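You operate a simulated robot arm through the tools that you are given. There is no shell and no other tool.

You run a simulated robot arm. Do the job below in one go: nothing can be reset, and whatever is moved stays where it is left.

## Task
Plug in the small column and run it up, then down again.
Fine: blue plug to the blue socket with the strip off; switch on, run with the white handset, up till the green lamp shows, then right down; off at the end.

Only the result counts: the job must be done as asked and must still hold three seconds after the hand-in. Knocking over, shifting, dropping, spilling or breaking anything else fails it.

## Robot
A 7-joint arm with a two-finger parallel gripper, fixed in place. Base frame: the origin is on the floor under the middle of its stand, x ahead of it, y to its left, z up; the work surface is at about z = 860. Units: mm, degrees, N and s.
With the tool pointing down near the work surface it reaches from about 240 to 680 mm from the base axis. Its first joint turns from -66.0 to 66.0 degrees. Payload 2.4 kg.
The tool frame sits at the grasp point between the pads (the TCP): z along the fingers, y along the line on which they close. The tips reach 30 mm beyond it. Largest opening 94 mm; finger width 28, thickness 10; the body of the gripper, 50 by 96 mm, starts 55 mm behind the TCP.
Orientation is that of the tool frame in the base frame, as a unit quaternion [x, y, z, w]. With the fingers straight down and closing along the base's y, the tool's x points along the base's -x, its y along +y and its z along -z.

## Interface
- The arm moves only by the tool play_rows. Its arguments are lists of equal length, an entry for each row: "dp": the shift along the tool's x, y, z in mm, a list of three; "rot": the turn, a rotation vector about the tool's x, y, z in degrees, a list of three. In form: {"dp": [[x, y, z], ...], "rot": [[wx, wy, wz], ...]}. A call has 1 to 20 rows; each row is the pose to reach, as a shift and turn from the pose commanded when the call began, along the tool's axes at that moment. "hand" is the gripper command, from -1 (fully open) to 1 (shut), values between in proportion, set as the call begins (left out, the last holds). A row lasts 0.2 s, in which the tool goes at most 50 mm and 8.6 degrees; a call with a longer step from one row to the next is refused whole, and so is a gripper value outside its range. Where a pose cannot be reached the arm comes as near as it can. A force on the tool above 90 N (or 10 N above the force at the start of the call, whichever is more), or a blocked arm, ends the call early, and 0.2 s more pass. Each finger travels about 153 mm/s and halts on what it meets, pressing with about 28 N; the grip force reading is that of the motor and also rises with nothing between the fingers. The clock runs only during rows and for 0.2 s after the last one: add rows that repeat a pose to give the fingers time. It gives the time, the measured TCP pose, the force on the tool (base axes), the opening and the grip force at its end, in the units of the frame above (readings bear some noise), with the torque about the TCP (base axes, N m) and any sound that the robot's microphone picked up, and new pictures: "pictures" is both (left out), scene, wrist or none.
- Cameras (640 x 400 px; columns grow to the right, rows downward): "scene" is fixed at [25.3, 464.1, 1443.7]; the picture's right is [-0.87, -0.50, 0.00], its down [-0.28, 0.48, -0.84] and it looks along [0.42, -0.72, -0.55] (base axes); focal length 374 px, centre (320, 200). "wrist" rides on the gripper at [76, 14, -102] in the tool frame; the picture's right is [-0.18, 0.98, 0.00], its down [-0.75, -0.14, -0.64] and it looks along [-0.63, -0.12, 0.77] (tool axes); focal length 243 px, centre (320, 200). There is no depth. A picture from a camera that has moved, and an enlarged one, comes with that camera's place and axes in the base frame and with its lens.
- enlarge(camera, box): a new picture of the part [left, top, right, bottom] of that camera's present view, enlarged. No time passes.
- finish_job(): hands the job in; it is judged then, once.

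Nothing tells you positions but the pictures and the camera data. Unless the task says otherwise, let go and move clear before handing in.

The tools are called after "Request:" by a JSON object that holds its "op" and its "data". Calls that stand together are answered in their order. play_rows: Moves the arm, as the interface text tells. Its arguments: {"type":"object","properties":{"dp":{"type":"array"},"rot":{"type":"array"},"hand":{"type":"number"},"pictures":{"type":"string","enum":["both","scene","wrist","none"]}},"required":["dp","rot"]} The other tools are called the same way: enlarge (camera, box) takes an enlarged picture of a part of a camera's view; finish_job () hands the job in.

At the start:

```text
time: 0.0
tool_pos: [410.2, 46.6, 1183.9]
orientation: [0.0, 1.0, 0.001, -0.001]
force: [0.4, -0.2, 0.1]
wrist_torque: [0.0, 0.0, 0.01]
finger_gap: 93.9
grasp_force: 0.1
```

scene: 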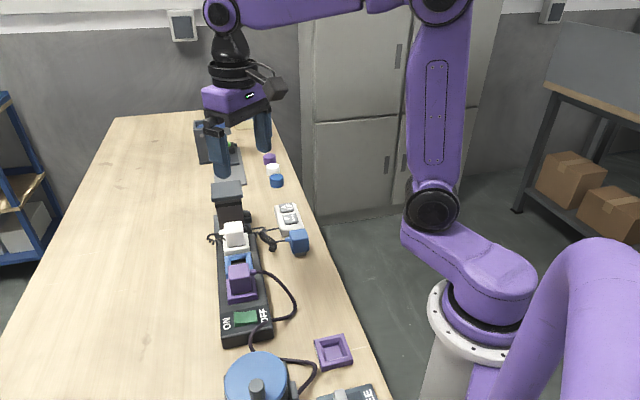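
wrist: 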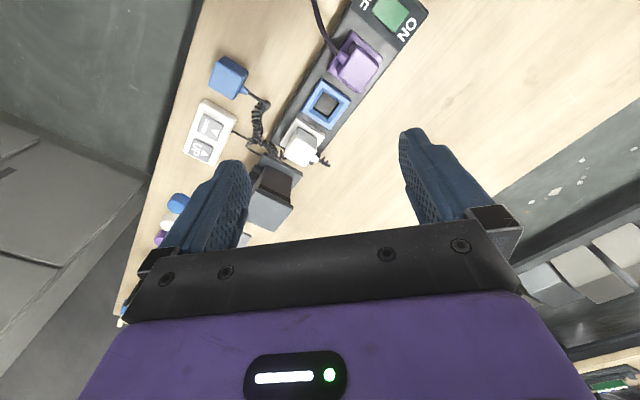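

I see a power strip with a green rocker switch, white, blue and purple sockets, a blue plug lying beside it, a white handset and several objects further along. I'll enlarge the views before moving.

Request:
{"op": "enlarge", "data": {"camera": "scene", "box": [180, 170, 340, 270]}}

Request:
{"op": "enlarge", "data": {"camera": "scene", "box": [200, 250, 400, 400]}}

Request:
{"op": "enlarge", "data": {"camera": "scene", "box": [180, 100, 308, 200]}}

Request:
{"op": "enlarge", "data": {"camera": "wrist", "box": [140, 0, 440, 250]}}

```text
4.00 times, centred on (260, 220) of scene
camera zoom: at [25.3, 464.1, 1443.7], right [-0.87, -0.5, 0.0], down [-0.28, 0.48, -0.84], along [0.42, -0.72, -0.55], focal length 1496 px, centre (560, 120)
```

zoom: 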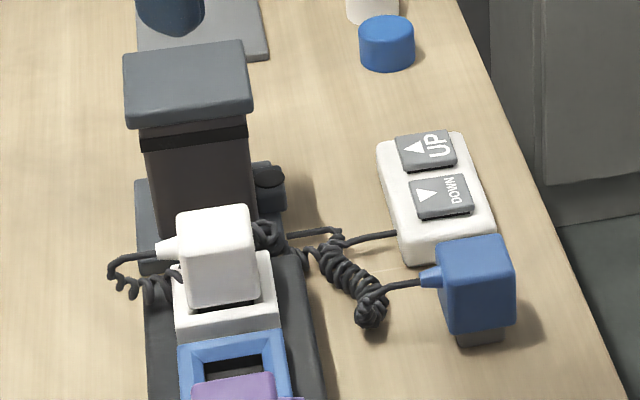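

```text
2.67 times, centred on (300, 325) of scene
camera zoom: at [25.3, 464.1, 1443.7], right [-0.87, -0.5, 0.0], down [-0.28, 0.48, -0.84], along [0.42, -0.72, -0.55], focal length 997 px, centre (373, -133)
```

zoom: 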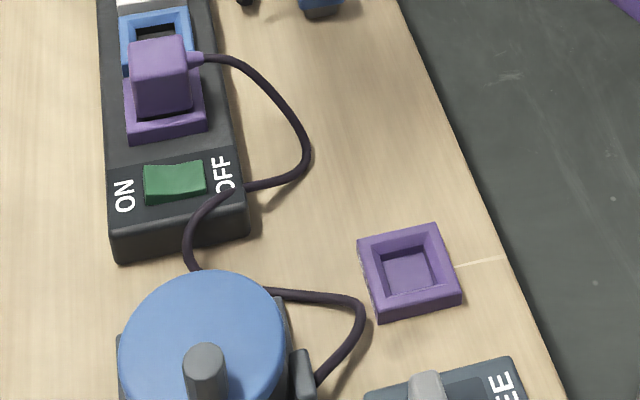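

```text
4.00 times, centred on (244, 150) of scene
camera zoom: at [25.3, 464.1, 1443.7], right [-0.87, -0.5, 0.0], down [-0.28, 0.48, -0.84], along [0.42, -0.72, -0.55], focal length 1496 px, centre (624, 400)
```

zoom: 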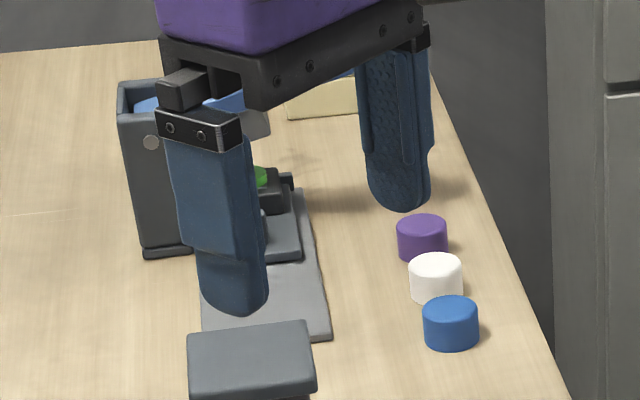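

```text
1.60 times, centred on (290, 125) of wrist
camera zoom: at [334.5, 61.4, 1286.2], right [0.18, 0.98, 0.0], down [0.75, -0.14, 0.64], along [0.63, -0.12, -0.77], focal length 388 px, centre (368, 320)
```

zoom: 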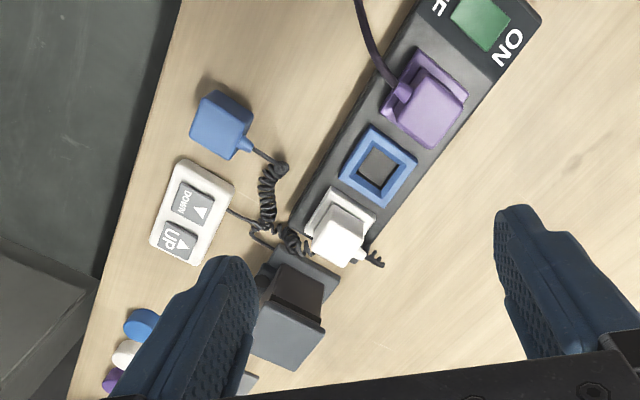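

The strip runs diagonally, with its rocker near (364,150), the blue socket near (465,45) and the blue plug near (403,-90). I'll move the camera closer to check the rocker state and the column.

Request:
{"op": "play_rows", "data": {"dp": [[20, 15, 20], [40, 30, 40], [60, 45, 60], [80, 60, 80], [100, 73, 100]], "rot": [[0, 0, 0], [0, 0, 0], [0, 0, 0], [0, 0, 0], [0, 0, 0]], "hand": -1}}

```text
time: 1.2
tool_pos: [311.1, 119.9, 1083.2]
orientation: [0.0, 1.0, 0.0, -0.001]
force: [0.5, -0.6, -0.8]
wrist_torque: [-0.01, -0.04, 0.0]
finger_gap: 94.1
grasp_force: 0.0
camera wrist: at [234.9, 134.5, 1185.8], right [0.18, 0.98, 0.0], down [0.75, -0.14, 0.64], along [0.63, -0.12, -0.77], focal length 243 px, centre (320, 200)
```

scene: 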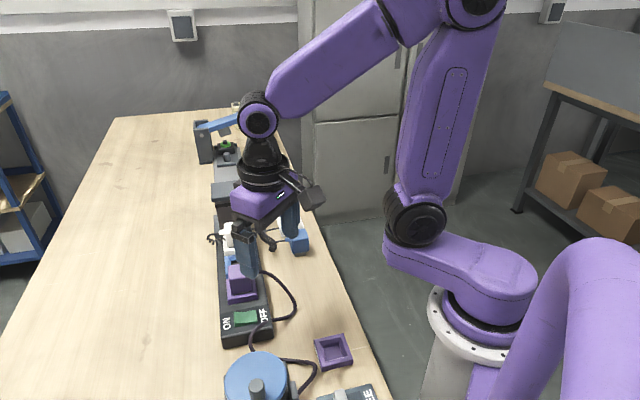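
wrist: 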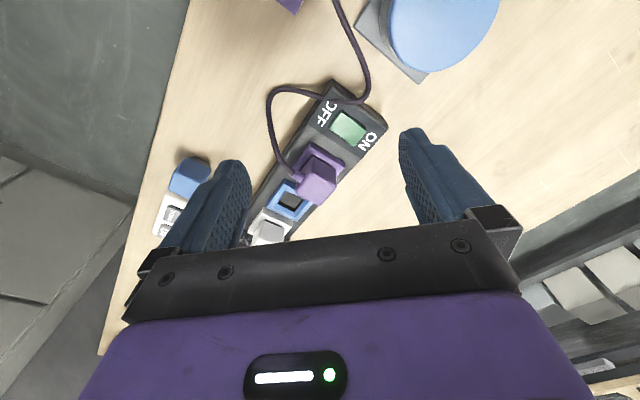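

Request:
{"op": "enlarge", "data": {"camera": "wrist", "box": [240, 70, 400, 250]}}

Request:
{"op": "enlarge", "data": {"camera": "scene", "box": [180, 90, 308, 170]}}

Request:
{"op": "enlarge", "data": {"camera": "scene", "box": [210, 290, 290, 350]}}

```text
2.22 times, centred on (320, 160) of wrist
camera zoom: at [234.9, 134.5, 1185.8], right [0.18, 0.98, 0.0], down [0.75, -0.14, 0.64], along [0.63, -0.12, -0.77], focal length 539 px, centre (320, 289)
```

zoom: 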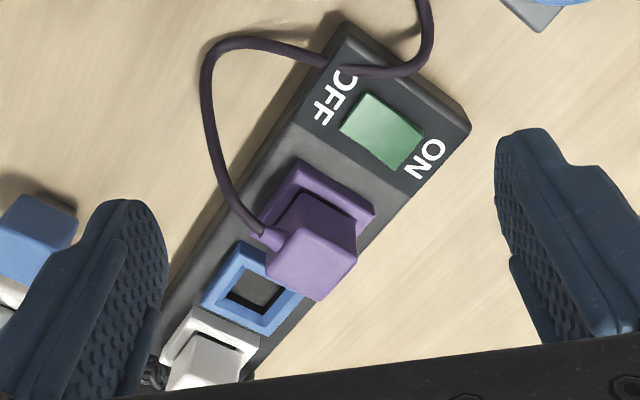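

```text
5.00 times, centred on (244, 130) of scene
camera zoom: at [25.3, 464.0, 1443.7], right [-0.87, -0.5, 0.0], down [-0.28, 0.48, -0.84], along [0.42, -0.72, -0.55], focal length 1870 px, centre (700, 550)
```

zoom: 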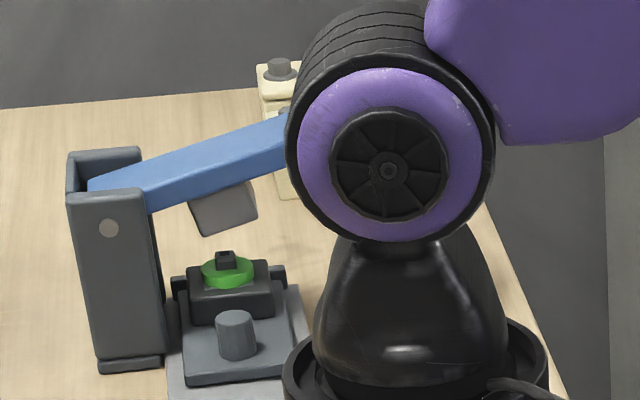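

```text
6.67 times, centred on (250, 320) of scene
camera zoom: at [25.3, 464.0, 1443.7], right [-0.87, -0.5, 0.0], down [-0.28, 0.48, -0.84], along [0.42, -0.72, -0.55], focal length 2493 px, centre (787, -600)
```

zoom: 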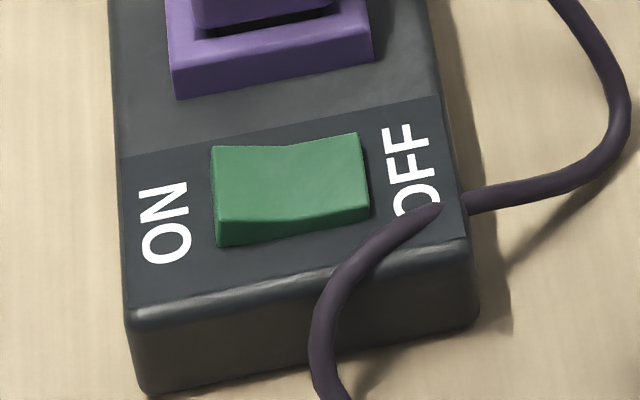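

The rocker looks unlit and seems to sit in the off position, with the plug and handset on the right side of the bench. Next I'll look down at the column, handset and cables.

Request:
{"op": "play_rows", "data": {"dp": [[-27, -24, -30], [-60, -50, -67], [-95, -80, -67], [-130, -110, -67], [-160, -140, -67], [-189, -170, -67]], "rot": [[0, 0, 0], [0, 0, 0], [0, 0, 0], [0, 0, 0], [0, 0, 0], [0, 0, 0]]}}

Request:
{"op": "enlarge", "data": {"camera": "wrist", "box": [160, 40, 440, 230]}}

Request:
{"op": "enlarge", "data": {"camera": "scene", "box": [190, 170, 330, 260]}}

```text
refused: row 2 steps farther than a row can; nothing moved
```

```text
2.11 times, centred on (300, 135) of wrist
camera zoom: at [234.9, 134.5, 1185.8], right [0.18, 0.98, 0.0], down [0.75, -0.14, 0.64], along [0.63, -0.12, -0.77], focal length 511 px, centre (362, 337)
```

zoom: 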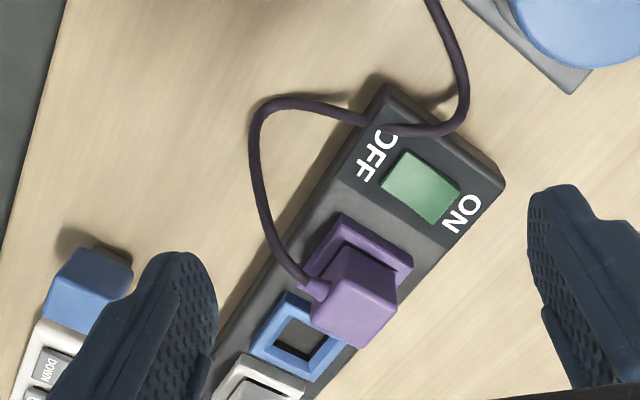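

```text
4.44 times, centred on (260, 215) of scene
camera zoom: at [25.3, 464.0, 1443.7], right [-0.87, -0.5, 0.0], down [-0.28, 0.48, -0.84], along [0.42, -0.72, -0.55], focal length 1662 px, centre (587, 133)
```

zoom: 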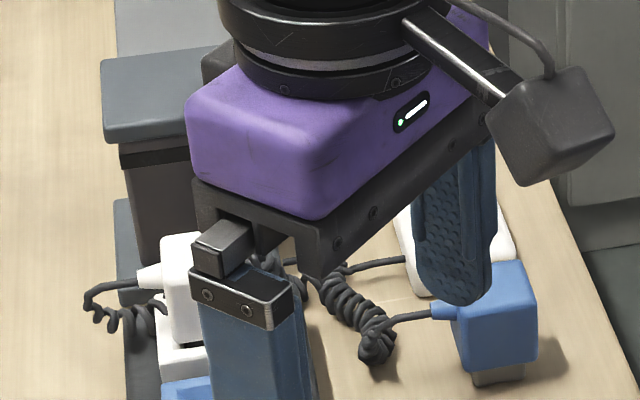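

The move was refused for being too long a step, so I'll repeat it in smaller steps.

Request:
{"op": "play_rows", "data": {"dp": [[-20, -18, -30], [-48, -43, -50], [-77, -70, -67], [-105, -95, -67], [-133, -120, -67], [-161, -145, -67], [-189, -170, -67]], "rot": [[0, 0, 0], [0, 0, 0], [0, 0, 0], [0, 0, 0], [0, 0, 0], [0, 0, 0], [0, 0, 0]]}}

```text
time: 2.8
tool_pos: [498.9, -49.9, 1151.1]
orientation: [0.0, 1.0, 0.001, 0.0]
force: [-0.7, 0.2, 0.2]
wrist_torque: [0.0, 0.0, 0.02]
finger_gap: 94.3
grasp_force: 0.0
camera wrist: at [423.9, -35.6, 1253.0], right [0.18, 0.98, 0.0], down [0.75, -0.14, 0.64], along [0.63, -0.12, -0.77], focal length 243 px, centre (320, 200)
```

scene: 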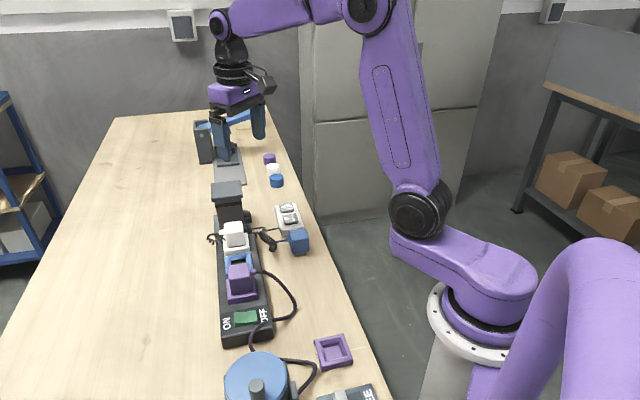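
wrist: 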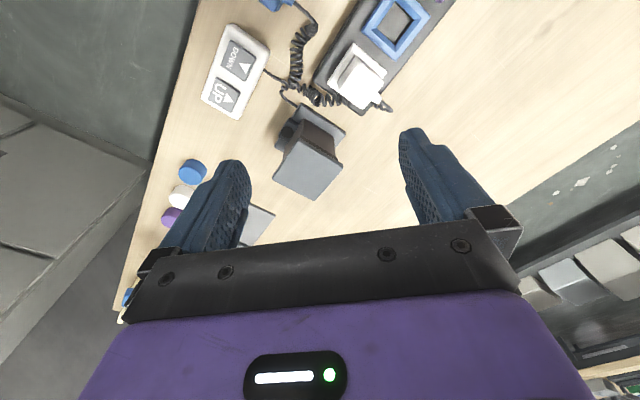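

Request:
{"op": "enlarge", "data": {"camera": "wrist", "box": [180, 0, 440, 230]}}

Request:
{"op": "enlarge", "data": {"camera": "scene", "box": [195, 170, 325, 260]}}

Request:
{"op": "enlarge", "data": {"camera": "wrist", "box": [190, 10, 350, 130]}}

```text
1.74 times, centred on (310, 115) of wrist
camera zoom: at [423.9, -35.6, 1253.0], right [0.18, 0.98, 0.0], down [0.75, -0.14, 0.64], along [0.63, -0.12, -0.77], focal length 422 px, centre (337, 348)
```

zoom: 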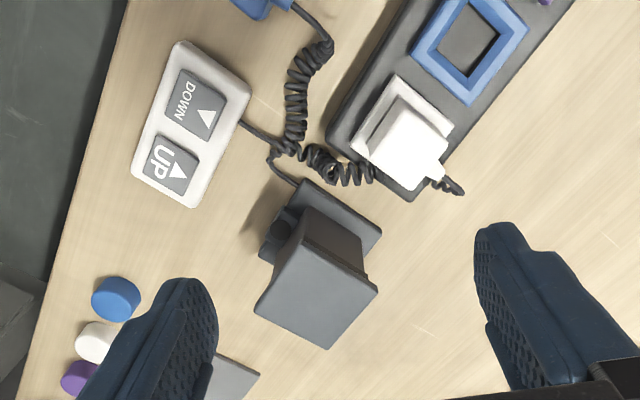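

```text
4.44 times, centred on (260, 215) of scene
camera zoom: at [25.3, 464.1, 1443.7], right [-0.87, -0.5, 0.0], down [-0.28, 0.48, -0.84], along [0.42, -0.72, -0.55], focal length 1662 px, centre (587, 133)
```

zoom: 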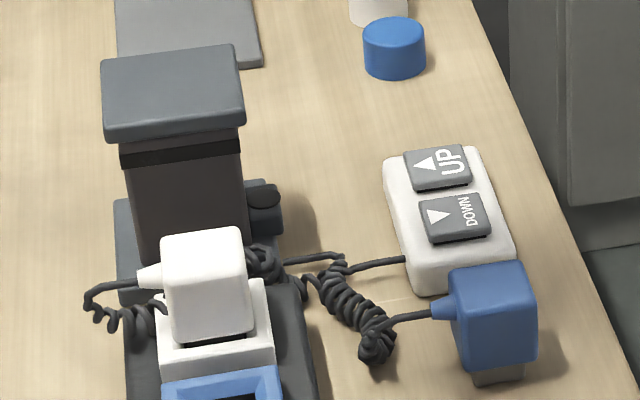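

```text
3.33 times, centred on (270, 70) of wrist
camera zoom: at [423.9, -35.6, 1253.0], right [0.18, 0.98, 0.0], down [0.75, -0.14, 0.64], along [0.63, -0.12, -0.77], focal length 809 px, centre (487, 633)
```

zoom: 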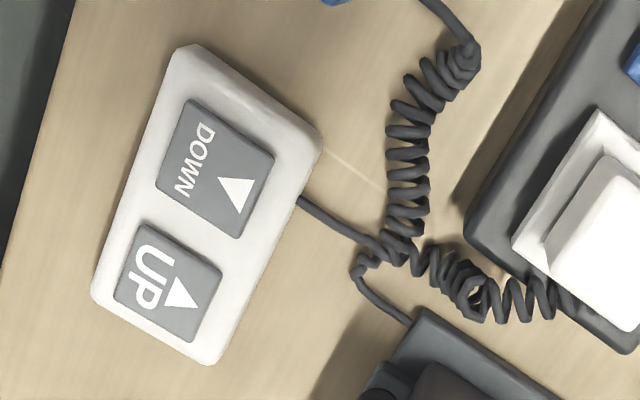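

The small column, its dark lamp housing and the white handset are visible, with UP near (507,-193,886) and DOWN near (469,-154,888). I'll take a close look at the blue plug next.

Request:
{"op": "play_rows", "data": {"dp": [[25, -10, 23], [50, -20, 46], [75, -30, 69], [99, -40, 91], [99, -40, 91]], "rot": [[0, 0, 0], [0, 0, 0], [0, 0, 0], [0, 0, 0], [0, 0, 0]]}}

```text
time: 4.0
tool_pos: [399.4, -90.0, 1059.0]
orientation: [0.0, 1.0, 0.0, 0.0]
force: [0.2, 0.1, -0.5]
wrist_torque: [-0.01, -0.02, 0.03]
finger_gap: 94.0
grasp_force: 0.0
camera wrist: at [323.6, -76.1, 1161.3], right [0.18, 0.98, 0.0], down [0.75, -0.14, 0.64], along [0.63, -0.12, -0.77], focal length 243 px, centre (320, 200)
```

scene: 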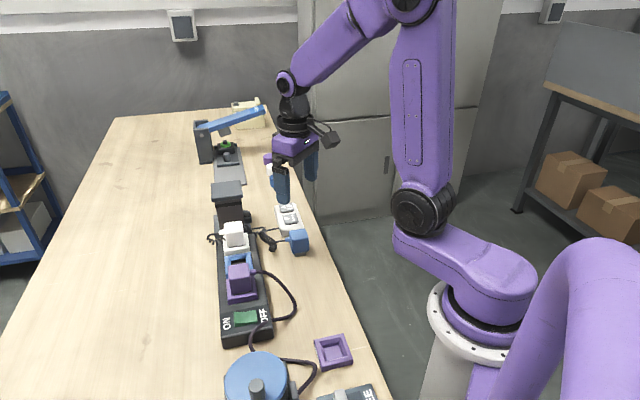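
wrist: 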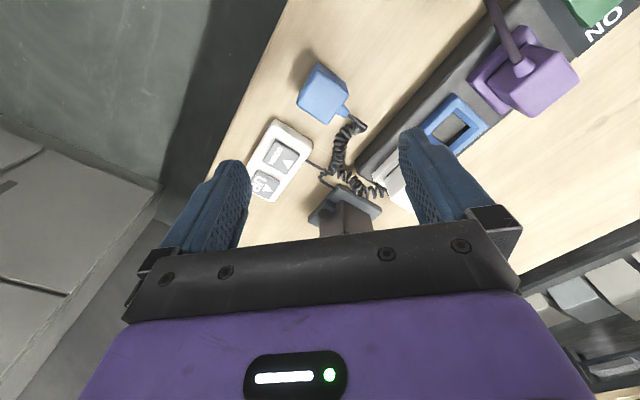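

Request:
{"op": "enlarge", "data": {"camera": "wrist", "box": [270, 40, 390, 140]}}

Request:
{"op": "enlarge", "data": {"camera": "wrist", "box": [360, 0, 640, 200]}}

Request:
{"op": "enlarge", "data": {"camera": "scene", "box": [265, 215, 325, 265]}}

Request:
{"op": "enlarge", "data": {"camera": "scene", "box": [205, 220, 285, 350]}}

```text
4.00 times, centred on (330, 90) of wrist
camera zoom: at [323.6, -76.1, 1161.3], right [0.18, 0.98, 0.0], down [0.75, -0.14, 0.64], along [0.63, -0.12, -0.77], focal length 970 px, centre (280, 640)
```

zoom: 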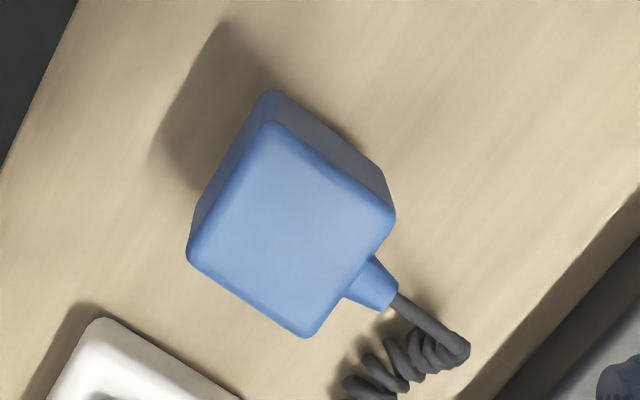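

```text
2.00 times, centred on (500, 100) of wrist
camera zoom: at [323.6, -76.1, 1161.3], right [0.18, 0.98, 0.0], down [0.75, -0.14, 0.64], along [0.63, -0.12, -0.77], focal length 485 px, centre (-40, 400)
```

zoom: 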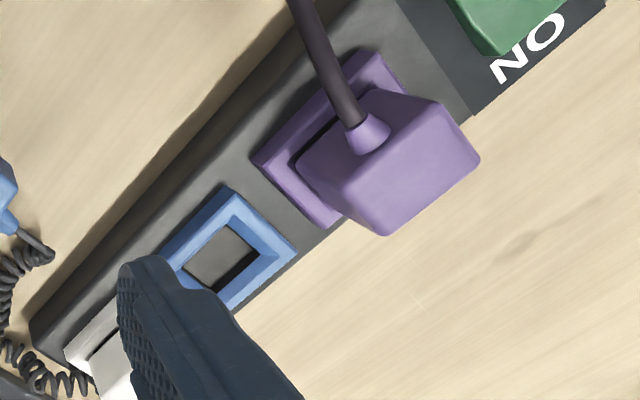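

```text
8.00 times, centred on (295, 240) of scene
camera zoom: at [25.3, 464.1, 1443.7], right [-0.87, -0.5, 0.0], down [-0.28, 0.48, -0.84], along [0.42, -0.72, -0.55], focal length 2992 px, centre (520, -120)
```

zoom: 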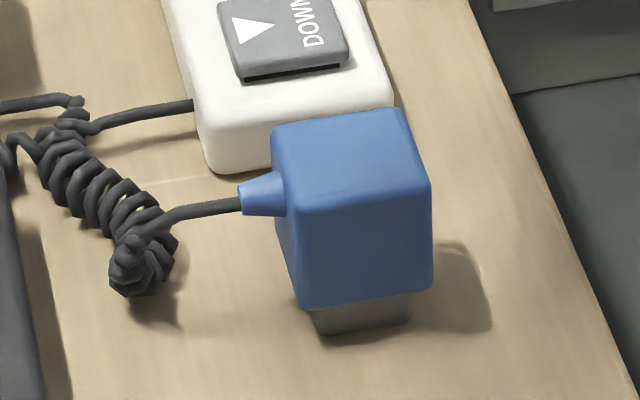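

```text
3.08 times, centred on (245, 285) of scene
camera zoom: at [25.3, 464.1, 1443.7], right [-0.87, -0.5, 0.0], down [-0.28, 0.48, -0.84], along [0.42, -0.72, -0.55], focal length 1151 px, centre (551, -62)
```

zoom: 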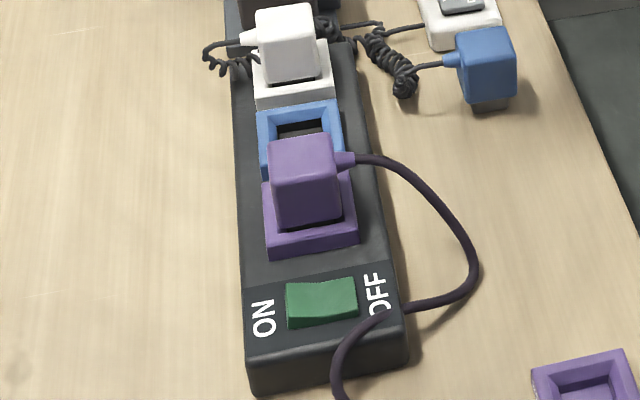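

The blue plug stands pins-down at about (401,-88) with its top at z≈911, its faces are turned 45° and the cord leaves toward the strip. I'll look at the blue socket from above now.

Request:
{"op": "play_rows", "data": {"dp": [[-8, 38, -7], [-15, 75, -13], [-23, 113, -20], [-30, 150, -26], [-30, 150, -26]], "rot": [[0, 0, 0], [0, 0, 0], [0, 0, 0], [0, 0, 0], [0, 0, 0]], "pictures": "wrist"}}

Request:
{"op": "enlarge", "data": {"camera": "wrist", "box": [230, 40, 390, 220]}}

Request:
{"op": "enlarge", "data": {"camera": "wrist", "box": [310, 0, 450, 100]}}

```text
time: 5.2
tool_pos: [430.8, 59.8, 1085.8]
orientation: [0.0, 1.0, 0.0, 0.0]
force: [-0.4, -0.1, 0.8]
wrist_torque: [0.01, 0.03, -0.01]
finger_gap: 94.3
grasp_force: 0.0
camera wrist: at [354.6, 74.3, 1187.9], right [0.18, 0.98, 0.0], down [0.75, -0.14, 0.64], along [0.63, -0.12, -0.77], focal length 243 px, centre (320, 200)
```

wrist: 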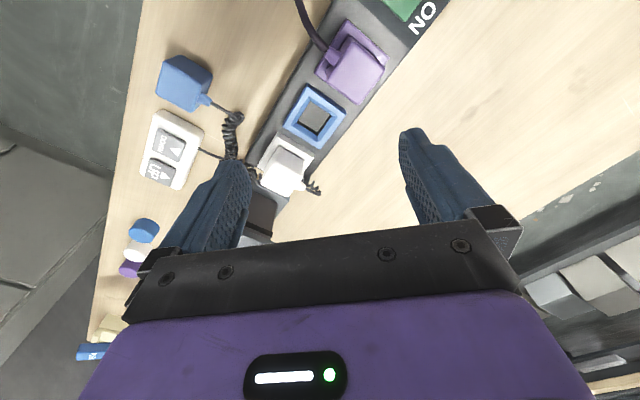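

```text
2.22 times, centred on (310, 130) of wrist
camera zoom: at [354.6, 74.3, 1187.9], right [0.18, 0.98, 0.0], down [0.75, -0.14, 0.64], along [0.63, -0.12, -0.77], focal length 539 px, centre (342, 356)
```

zoom: 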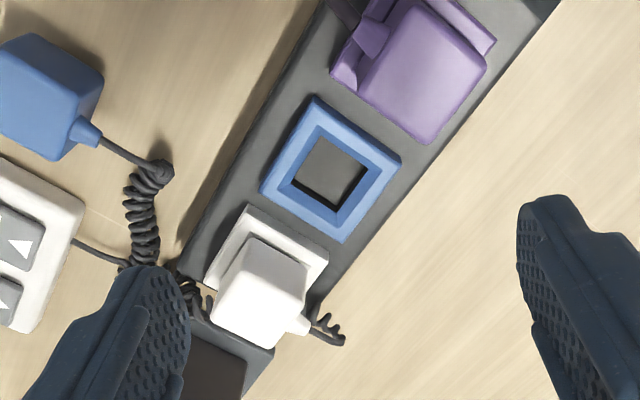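

```text
4.00 times, centred on (380, 50) of wrist
camera zoom: at [354.6, 74.3, 1187.9], right [0.18, 0.98, 0.0], down [0.75, -0.14, 0.64], along [0.63, -0.12, -0.77], focal length 970 px, centre (80, 800)
```

zoom: 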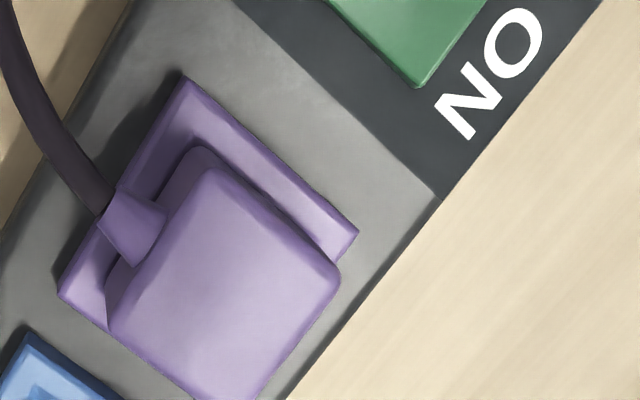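

The blue socket is centred near (463,47) with its frame top at z≈902 and a 45° orientation. The rocker is raised on its ON side, so the strip is off. I'll turn the gripper 45°, open it partly and go above the blue plug.

Request:
{"op": "play_rows", "data": {"dp": [[5, -25, 14], [10, -50, 28], [15, -75, 43], [20, -100, 57], [25, -124, 71], [30, -148, 85], [30, -148, 85]], "rot": [[0, 0, -7.5], [0, 0, -15], [0, 0, -22.5], [0, 0, -30], [0, 0, -37.5], [0, 0, -45], [0, 0, -45]], "hand": -0.362}}

Request:
{"op": "enlarge", "data": {"camera": "wrist", "box": [200, 20, 460, 220]}}

Request:
{"op": "enlarge", "data": {"camera": "scene", "box": [240, 160, 340, 270]}}

```text
time: 6.8
tool_pos: [401.1, -88.0, 999.7]
orientation: [-0.385, 0.923, 0.0, 0.0]
force: [0.2, 0.4, 0.7]
wrist_torque: [0.0, -0.02, -0.02]
finger_gap: 64.0
grasp_force: 0.1
camera wrist: at [337.3, -132.1, 1103.7], right [-0.57, 0.82, 0.0], down [0.63, 0.43, 0.64], along [0.53, 0.36, -0.77], focal length 243 px, centre (320, 200)
```

scene: 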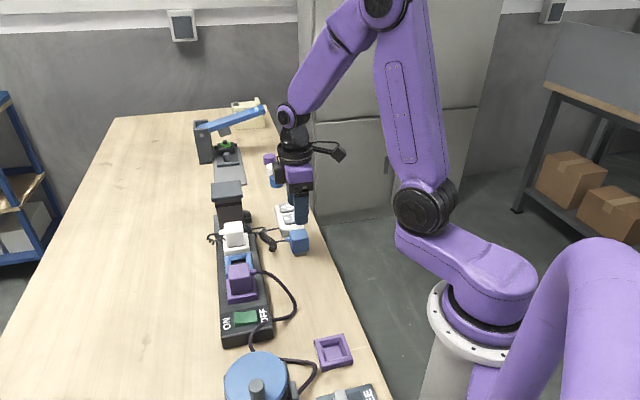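
wrist: 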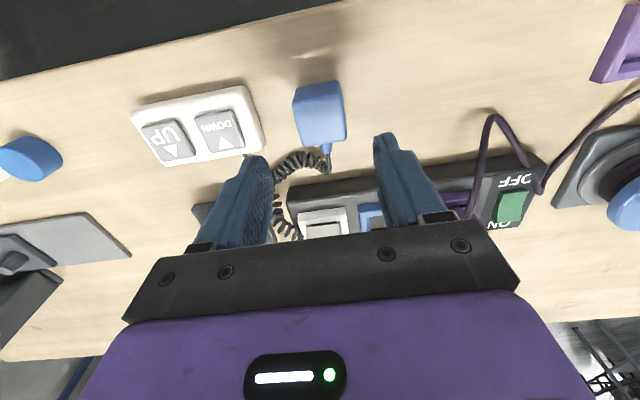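

```text
2.00 times, centred on (330, 120) of wrist
camera zoom: at [337.3, -132.1, 1103.7], right [-0.57, 0.82, 0.0], down [0.63, 0.43, 0.64], along [0.53, 0.36, -0.77], focal length 485 px, centre (300, 360)
```

zoom: 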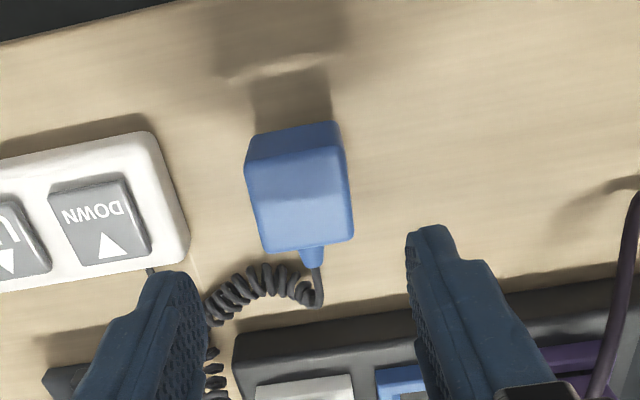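

```text
3.64 times, centred on (290, 215) of scene
camera zoom: at [25.3, 464.0, 1443.7], right [-0.87, -0.5, 0.0], down [-0.28, 0.48, -0.84], along [0.42, -0.72, -0.55], focal length 1360 px, centre (429, 146)
```

zoom: 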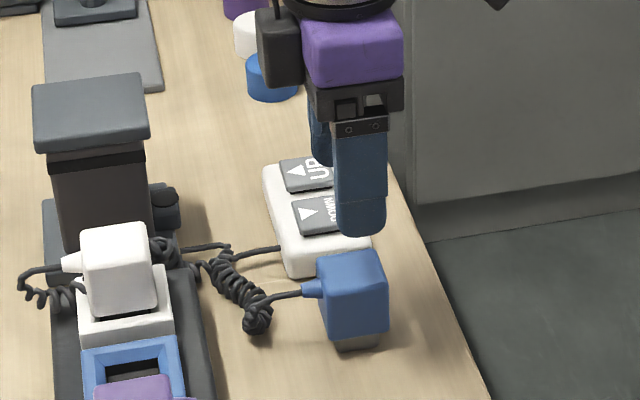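

The plug is confirmed at about (400.6,-87.5), between the fingers and aligned with them. I'll descend to grasp height.

Request:
{"op": "play_rows", "data": {"dp": [[0, 0, 30], [0, 0, 60], [0, 0, 80], [0, 0, 94.7], [0, 0, 94.7]], "rot": [[0, 0, 0], [0, 0, 0], [0, 0, 0], [0, 0, 0], [0, 0, 0]], "hand": -0.362}}

Request:
{"op": "enlarge", "data": {"camera": "wrist", "box": [200, 40, 460, 240]}}

Request:
{"op": "enlarge", "data": {"camera": "scene", "box": [240, 190, 340, 270]}}

```text
time: 8.0
tool_pos: [401.5, -88.7, 904.8]
orientation: [-0.383, 0.924, 0.0, 0.0]
force: [0.2, -0.2, 0.6]
wrist_torque: [-0.01, 0.0, 0.0]
finger_gap: 64.1
grasp_force: 0.2
camera wrist: at [337.5, -131.9, 1008.1], right [-0.57, 0.82, 0.0], down [0.63, 0.43, 0.64], along [0.53, 0.36, -0.77], focal length 243 px, centre (320, 200)
```

scene: 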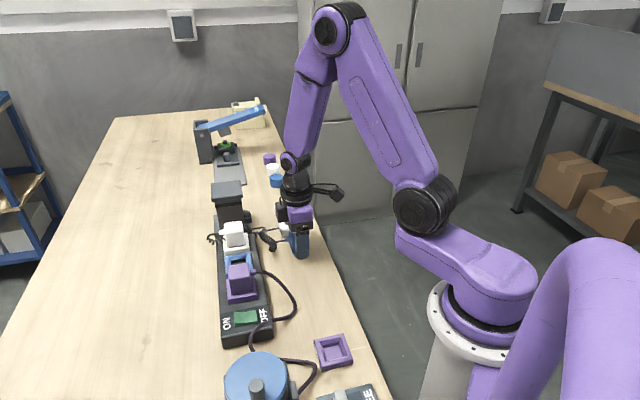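
wrist: 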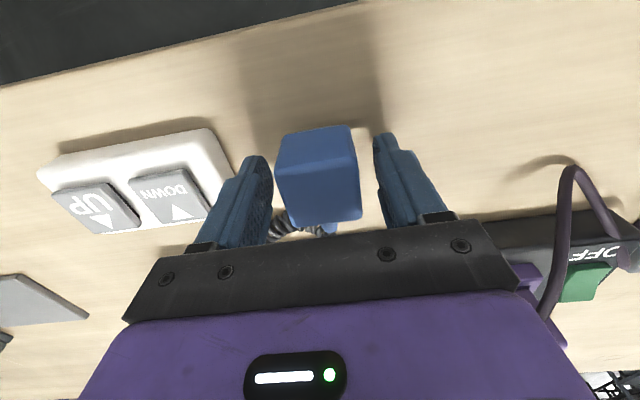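

```text
2.00 times, centred on (330, 140) of wrist
camera zoom: at [337.5, -131.9, 1008.1], right [-0.57, 0.82, 0.0], down [0.63, 0.43, 0.64], along [0.53, 0.36, -0.77], focal length 485 px, centre (300, 320)
```

zoom: 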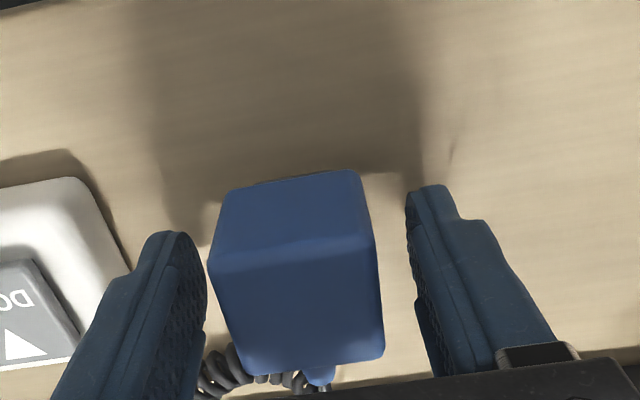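

```text
5.00 times, centred on (290, 230) of scene
camera zoom: at [25.3, 464.1, 1443.7], right [-0.87, -0.5, 0.0], down [-0.28, 0.48, -0.84], along [0.42, -0.72, -0.55], focal length 1870 px, centre (470, 50)
```

zoom: 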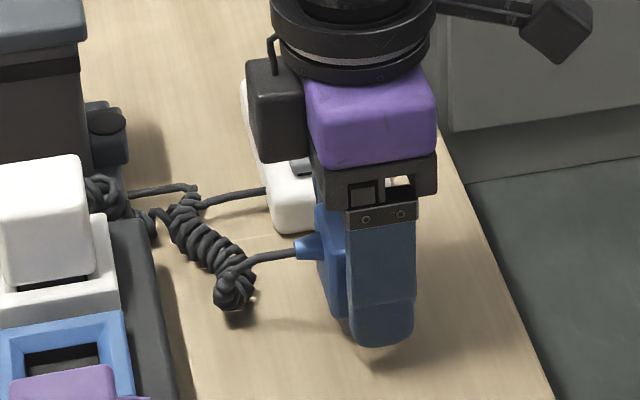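

The fingers straddle the plug, so I'll close on it.

Request:
{"op": "play_rows", "data": {"dp": [[0, 0, 0], [0, 0, 0], [0, 0, 0], [0, 0, 0]], "rot": [[0, 0, 0], [0, 0, 0], [0, 0, 0], [0, 0, 0]], "hand": 1, "pictures": "wrist"}}

```text
time: 9.0
tool_pos: [399.9, -88.9, 905.5]
orientation: [-0.383, 0.924, 0.0, -0.001]
force: [-0.3, 0.0, 0.9]
wrist_torque: [0.03, -0.01, -0.01]
finger_gap: 44.0
grasp_force: 27.9
camera wrist: at [337.5, -131.8, 1008.4], right [-0.57, 0.82, 0.0], down [0.63, 0.43, 0.64], along [0.53, 0.36, -0.77], focal length 243 px, centre (320, 200)
```

wrist: 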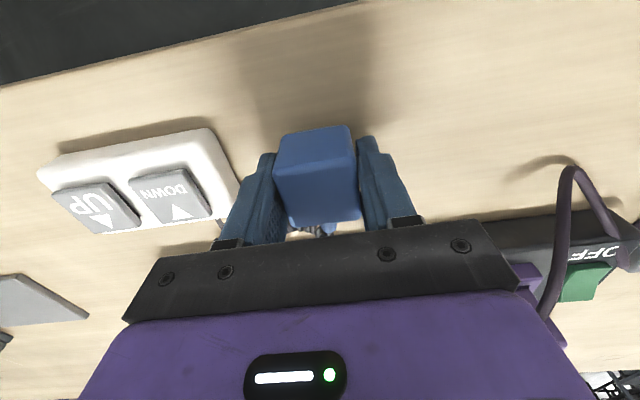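

The grip is firm with a 44 mm gap. I'll lift the plug straight up.

Request:
{"op": "play_rows", "data": {"dp": [[0, 0, -15], [0, 0, -40], [0, 0, -70], [0, 0, -100], [0, 0, -100]], "rot": [[0, 0, 0], [0, 0, 0], [0, 0, 0], [0, 0, 0], [0, 0, 0]], "hand": 1}}

Request:
{"op": "enlarge", "data": {"camera": "scene", "box": [200, 160, 340, 270]}}

Request:
{"op": "enlarge", "data": {"camera": "wrist", "box": [200, 60, 440, 240]}}

```text
time: 10.2
tool_pos: [400.0, -88.4, 1006.0]
orientation: [-0.382, 0.924, 0.0, 0.0]
force: [0.3, 0.3, 0.1]
wrist_torque: [-0.02, 0.01, 0.01]
finger_gap: 0.0
grasp_force: 28.4
camera wrist: at [337.1, -132.1, 1108.0], right [-0.57, 0.82, 0.0], down [0.63, 0.43, 0.64], along [0.53, 0.36, -0.77], focal length 243 px, centre (320, 200)
```

scene: 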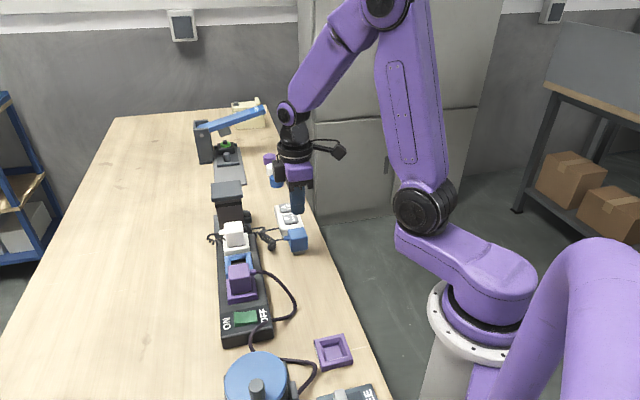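
wrist: 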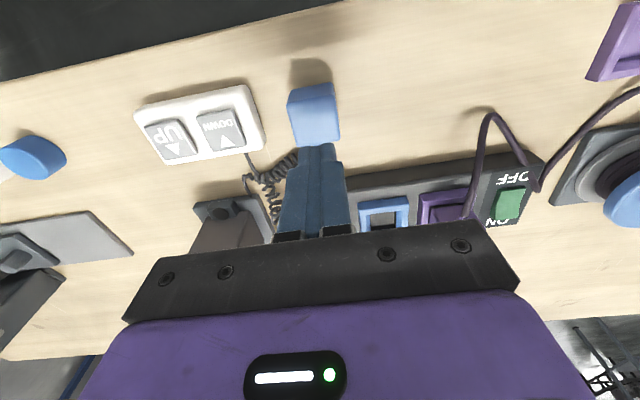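

```text
3.64 times, centred on (270, 215) of scene
camera zoom: at [25.3, 464.1, 1443.7], right [-0.87, -0.5, 0.0], down [-0.28, 0.48, -0.84], along [0.42, -0.72, -0.55], focal length 1360 px, centre (502, 146)
```

zoom: 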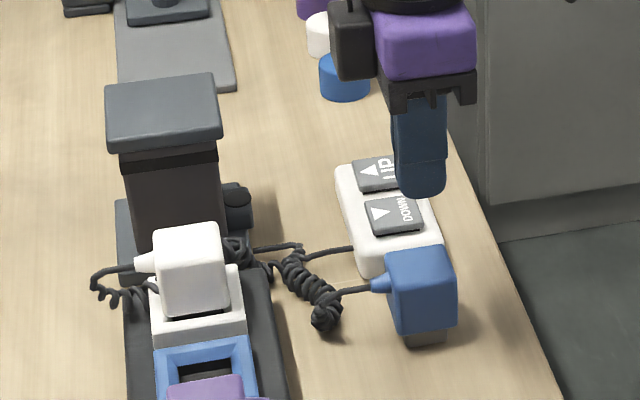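

```text
2.22 times, centred on (320, 150) of wrist
camera zoom: at [337.1, -132.1, 1108.0], right [-0.57, 0.82, 0.0], down [0.63, 0.43, 0.64], along [0.53, 0.36, -0.77], focal length 539 px, centre (320, 311)
```

zoom: 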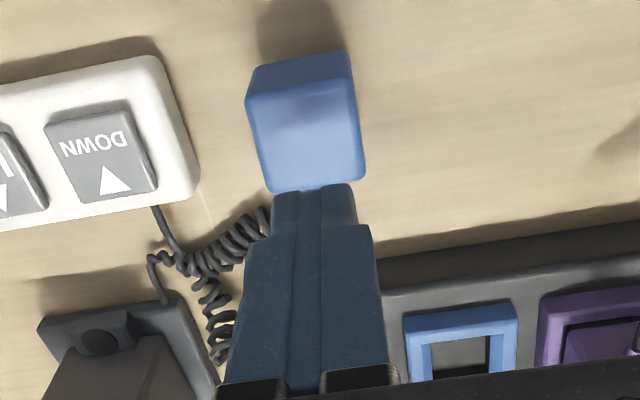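

The fingers slipped off and the plug stayed on the table. I'll check whether it moved before trying again.

Request:
{"op": "enlarge", "data": {"camera": "scene", "box": [265, 215, 325, 265]}}

Request:
{"op": "enlarge", "data": {"camera": "wrist", "box": [260, 60, 380, 160]}}

```text
8.00 times, centred on (295, 240) of scene
camera zoom: at [25.3, 464.1, 1443.7], right [-0.87, -0.5, 0.0], down [-0.28, 0.48, -0.84], along [0.42, -0.72, -0.55], focal length 2992 px, centre (520, -120)
```

zoom: 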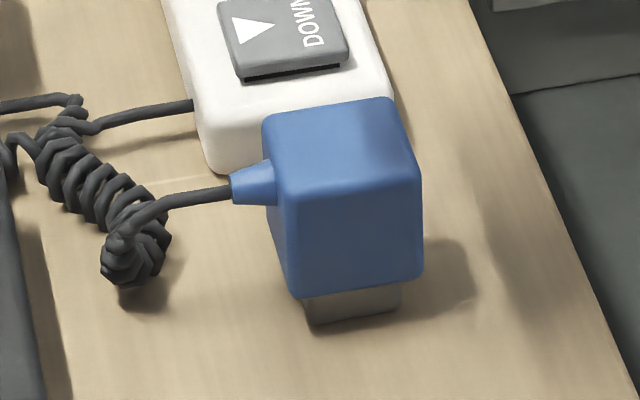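

```text
4.00 times, centred on (320, 110) of wrist
camera zoom: at [337.1, -132.1, 1108.0], right [-0.57, 0.82, 0.0], down [0.63, 0.43, 0.64], along [0.53, 0.36, -0.77], focal length 970 px, centre (320, 560)
```

zoom: 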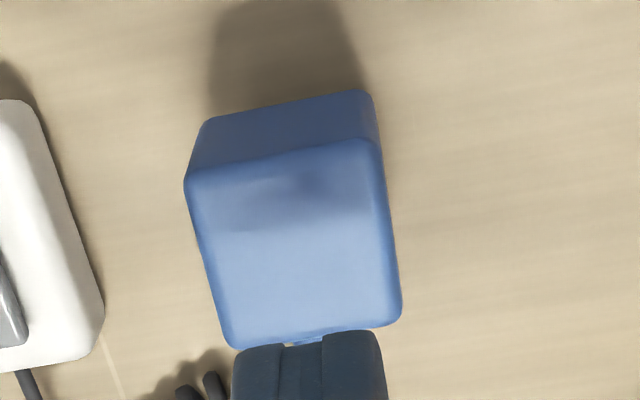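

The plug slid about 6 mm toward the handset but is still upright, now near (406,-91). I'll reopen, re-centre and grip lower this time.

Request:
{"op": "play_rows", "data": {"dp": [[-2.1, -5.9, 0], [-2.1, -5.9, 0], [-2.1, -5.9, 30], [-2.1, -5.9, 60], [-2.1, -5.9, 85], [-2.1, -5.9, 103], [-2.1, -5.9, 110], [-2.1, -5.9, 110]], "rot": [[0, 0, -2], [0, 0, -2], [0, 0, -2], [0, 0, -2], [0, 0, -2], [0, 0, -2], [0, 0, -2], [0, 0, -2]], "hand": -0.362}}

Request:
{"op": "enlarge", "data": {"camera": "wrist", "box": [220, 90, 420, 240]}}

Request:
{"op": "enlarge", "data": {"camera": "scene", "box": [265, 195, 325, 265]}}

```text
time: 12.0
tool_pos: [405.3, -91.2, 895.4]
orientation: [-0.399, 0.917, 0.0, 0.0]
force: [-0.5, -0.9, -0.1]
wrist_torque: [0.0, 0.01, -0.01]
finger_gap: 64.2
grasp_force: 0.0
camera wrist: at [344.6, -136.7, 998.9], right [-0.59, 0.8, 0.0], down [0.62, 0.46, 0.64], along [0.52, 0.38, -0.77], focal length 243 px, centre (320, 200)
```

scene: 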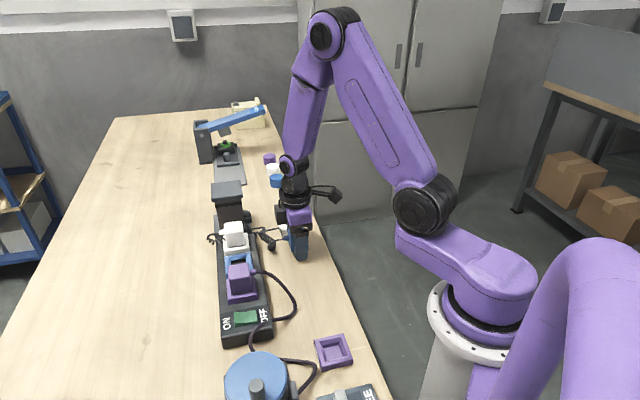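
wrist: 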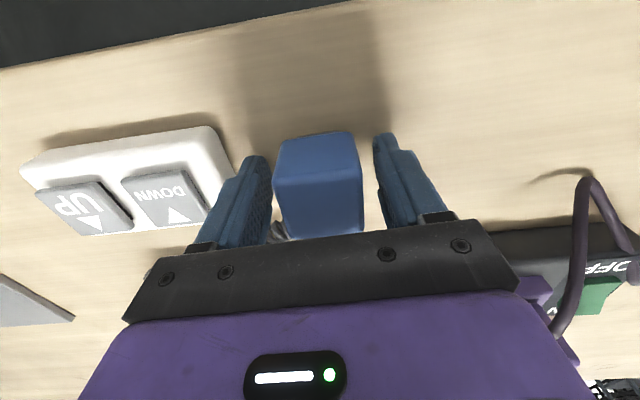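

```text
2.67 times, centred on (320, 165) of wrist
camera zoom: at [344.6, -136.7, 998.9], right [-0.59, 0.8, 0.0], down [0.62, 0.46, 0.64], along [0.52, 0.38, -0.77], focal length 647 px, centre (320, 293)
```

zoom: 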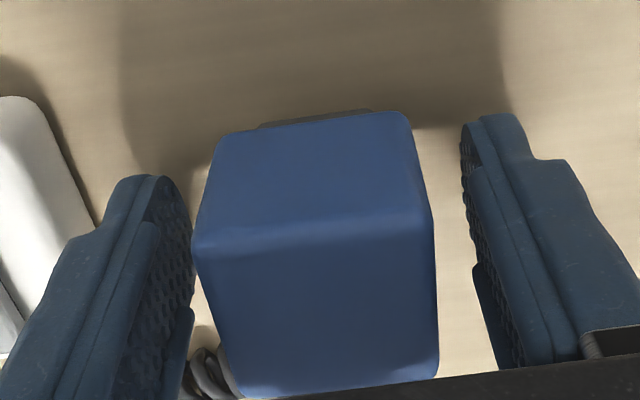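

```text
5.71 times, centred on (295, 230) of scene
camera zoom: at [25.3, 464.1, 1443.7], right [-0.87, -0.5, 0.0], down [-0.28, 0.48, -0.84], along [0.42, -0.72, -0.55], focal length 2137 px, centre (463, 29)
```

zoom: 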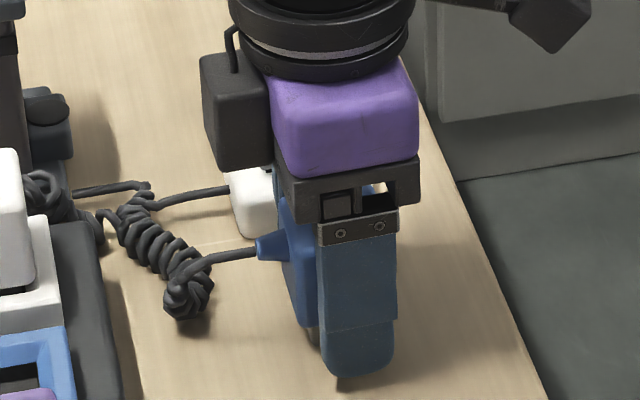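

The fingers now straddle the plug about 10 mm lower than before. I'll close, hold, then lift only a few millimetres while watching the gap.

Request:
{"op": "play_rows", "data": {"dp": [[0, 0, 0], [0, 0, 0], [0, 0, 0], [0, 0, 0], [0, 0, 0]], "rot": [[0, 0, 0], [0, 0, 0], [0, 0, 0], [0, 0, 0], [0, 0, 0]], "hand": 1}}

Request:
{"op": "enlarge", "data": {"camera": "wrist", "box": [220, 90, 420, 240]}}

Request:
{"op": "enlarge", "data": {"camera": "scene", "box": [265, 195, 325, 265]}}

```text
time: 13.2
tool_pos: [405.6, -90.5, 895.8]
orientation: [-0.398, 0.917, 0.0, 0.0]
force: [0.6, -0.6, -1.4]
wrist_torque: [-0.02, -0.01, 0.01]
finger_gap: 43.9
grasp_force: 28.3
camera wrist: at [344.5, -136.6, 999.0], right [-0.59, 0.8, 0.0], down [0.62, 0.46, 0.64], along [0.52, 0.38, -0.77], focal length 243 px, centre (320, 200)
```

scene: 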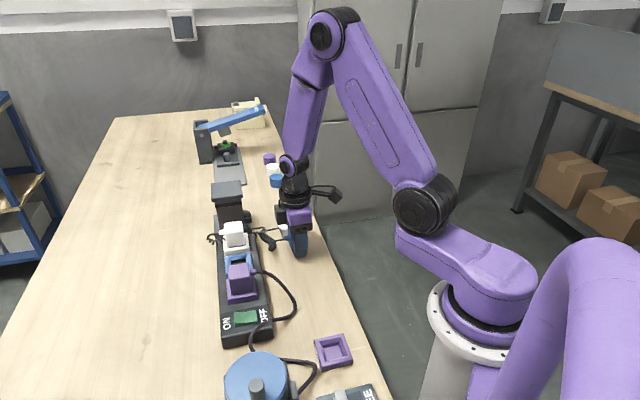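
wrist: 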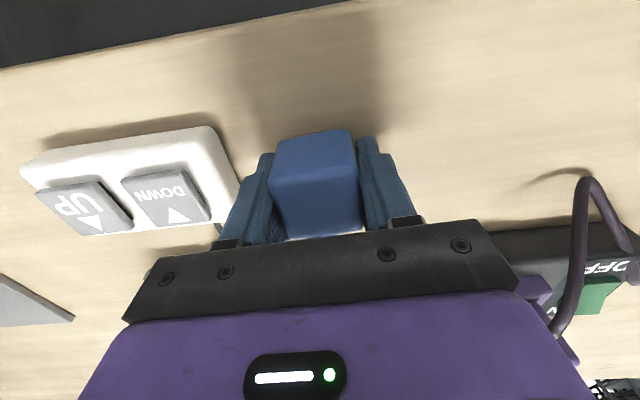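

```text
2.67 times, centred on (320, 165) of wrist
camera zoom: at [344.5, -136.6, 999.0], right [-0.59, 0.8, 0.0], down [0.62, 0.46, 0.64], along [0.52, 0.38, -0.77], focal length 647 px, centre (320, 293)
```

zoom: 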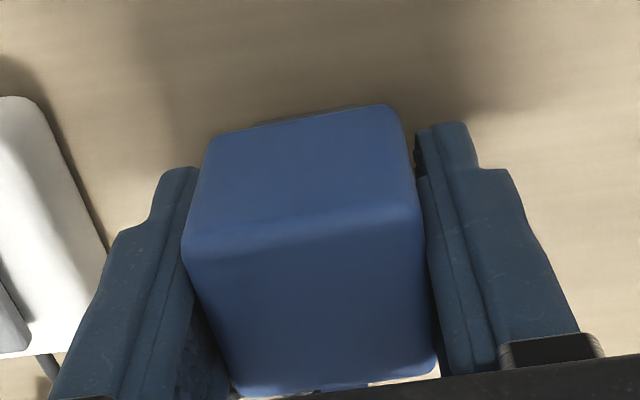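

```text
5.71 times, centred on (295, 230) of scene
camera zoom: at [25.3, 464.1, 1443.7], right [-0.87, -0.5, 0.0], down [-0.28, 0.48, -0.84], along [0.42, -0.72, -0.55], focal length 2137 px, centre (463, 29)
```

zoom: 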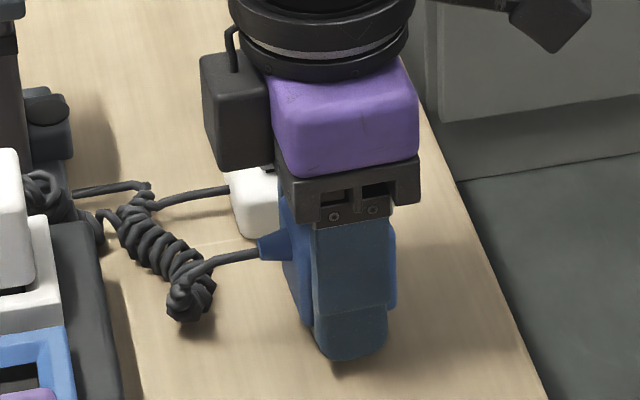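

The gap again reads 43.9 and the plug looks square to the fingers. I'll lift very slowly and watch the readings.

Request:
{"op": "play_rows", "data": {"dp": [[0, 0, -1], [0, 0, -2], [0, 0, -3], [0, 0, -4], [0, 0, -4]], "rot": [[0, 0, 0], [0, 0, 0], [0, 0, 0], [0, 0, 0], [0, 0, 0]], "hand": 1}}

Request:
{"op": "enlarge", "data": {"camera": "scene", "box": [265, 195, 325, 265]}}

Request:
{"op": "enlarge", "data": {"camera": "wrist", "box": [220, 90, 420, 240]}}

```text
time: 14.4
tool_pos: [406.7, -91.6, 900.0]
orientation: [-0.399, 0.917, 0.0, 0.001]
force: [0.8, 0.0, -0.5]
wrist_torque: [0.0, 0.02, -0.02]
finger_gap: 43.7
grasp_force: 28.0
camera wrist: at [344.2, -136.7, 1002.7], right [-0.59, 0.8, 0.0], down [0.62, 0.46, 0.64], along [0.52, 0.38, -0.77], focal length 243 px, centre (320, 200)
```

scene: 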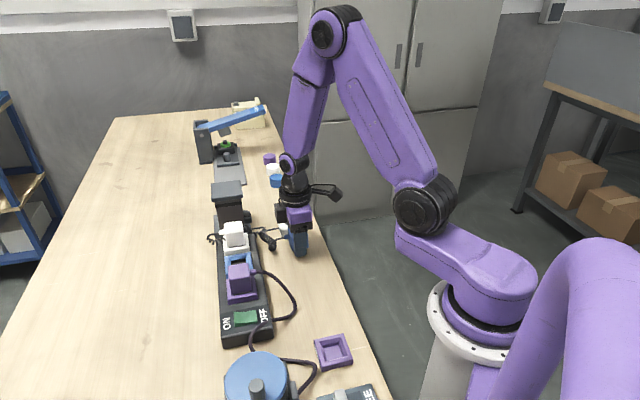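
wrist: 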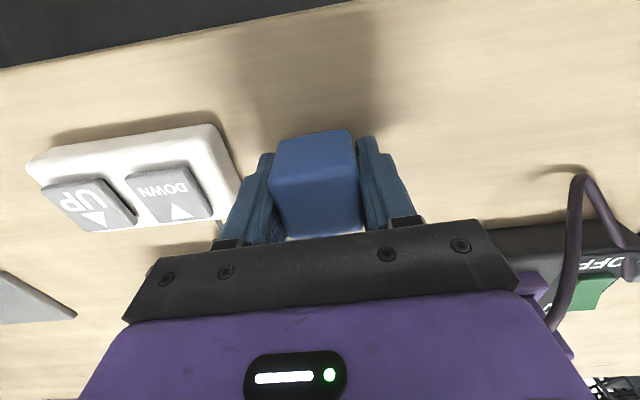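

```text
5.71 times, centred on (295, 230) of scene
camera zoom: at [25.3, 464.1, 1443.7], right [-0.87, -0.5, 0.0], down [-0.28, 0.48, -0.84], along [0.42, -0.72, -0.55], focal length 2137 px, centre (463, 29)
```

zoom: 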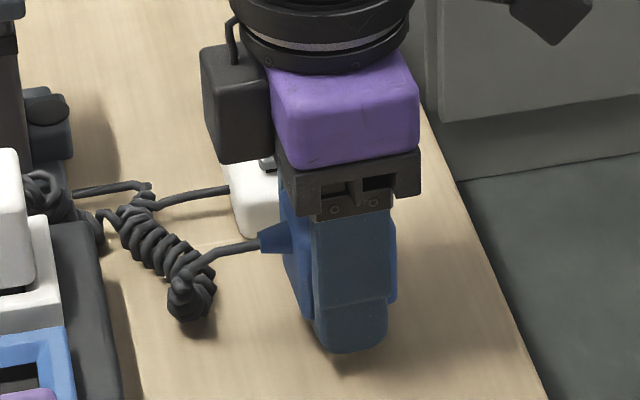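

```text
2.67 times, centred on (320, 165) of wrist
camera zoom: at [344.2, -136.7, 1002.7], right [-0.59, 0.8, 0.0], down [0.62, 0.46, 0.64], along [0.52, 0.38, -0.77], focal length 647 px, centre (320, 293)
```

zoom: 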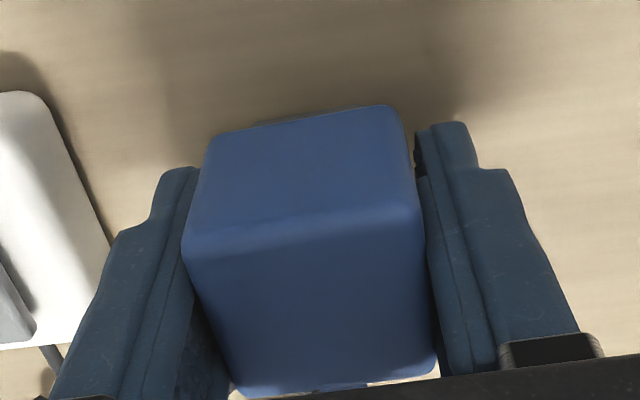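

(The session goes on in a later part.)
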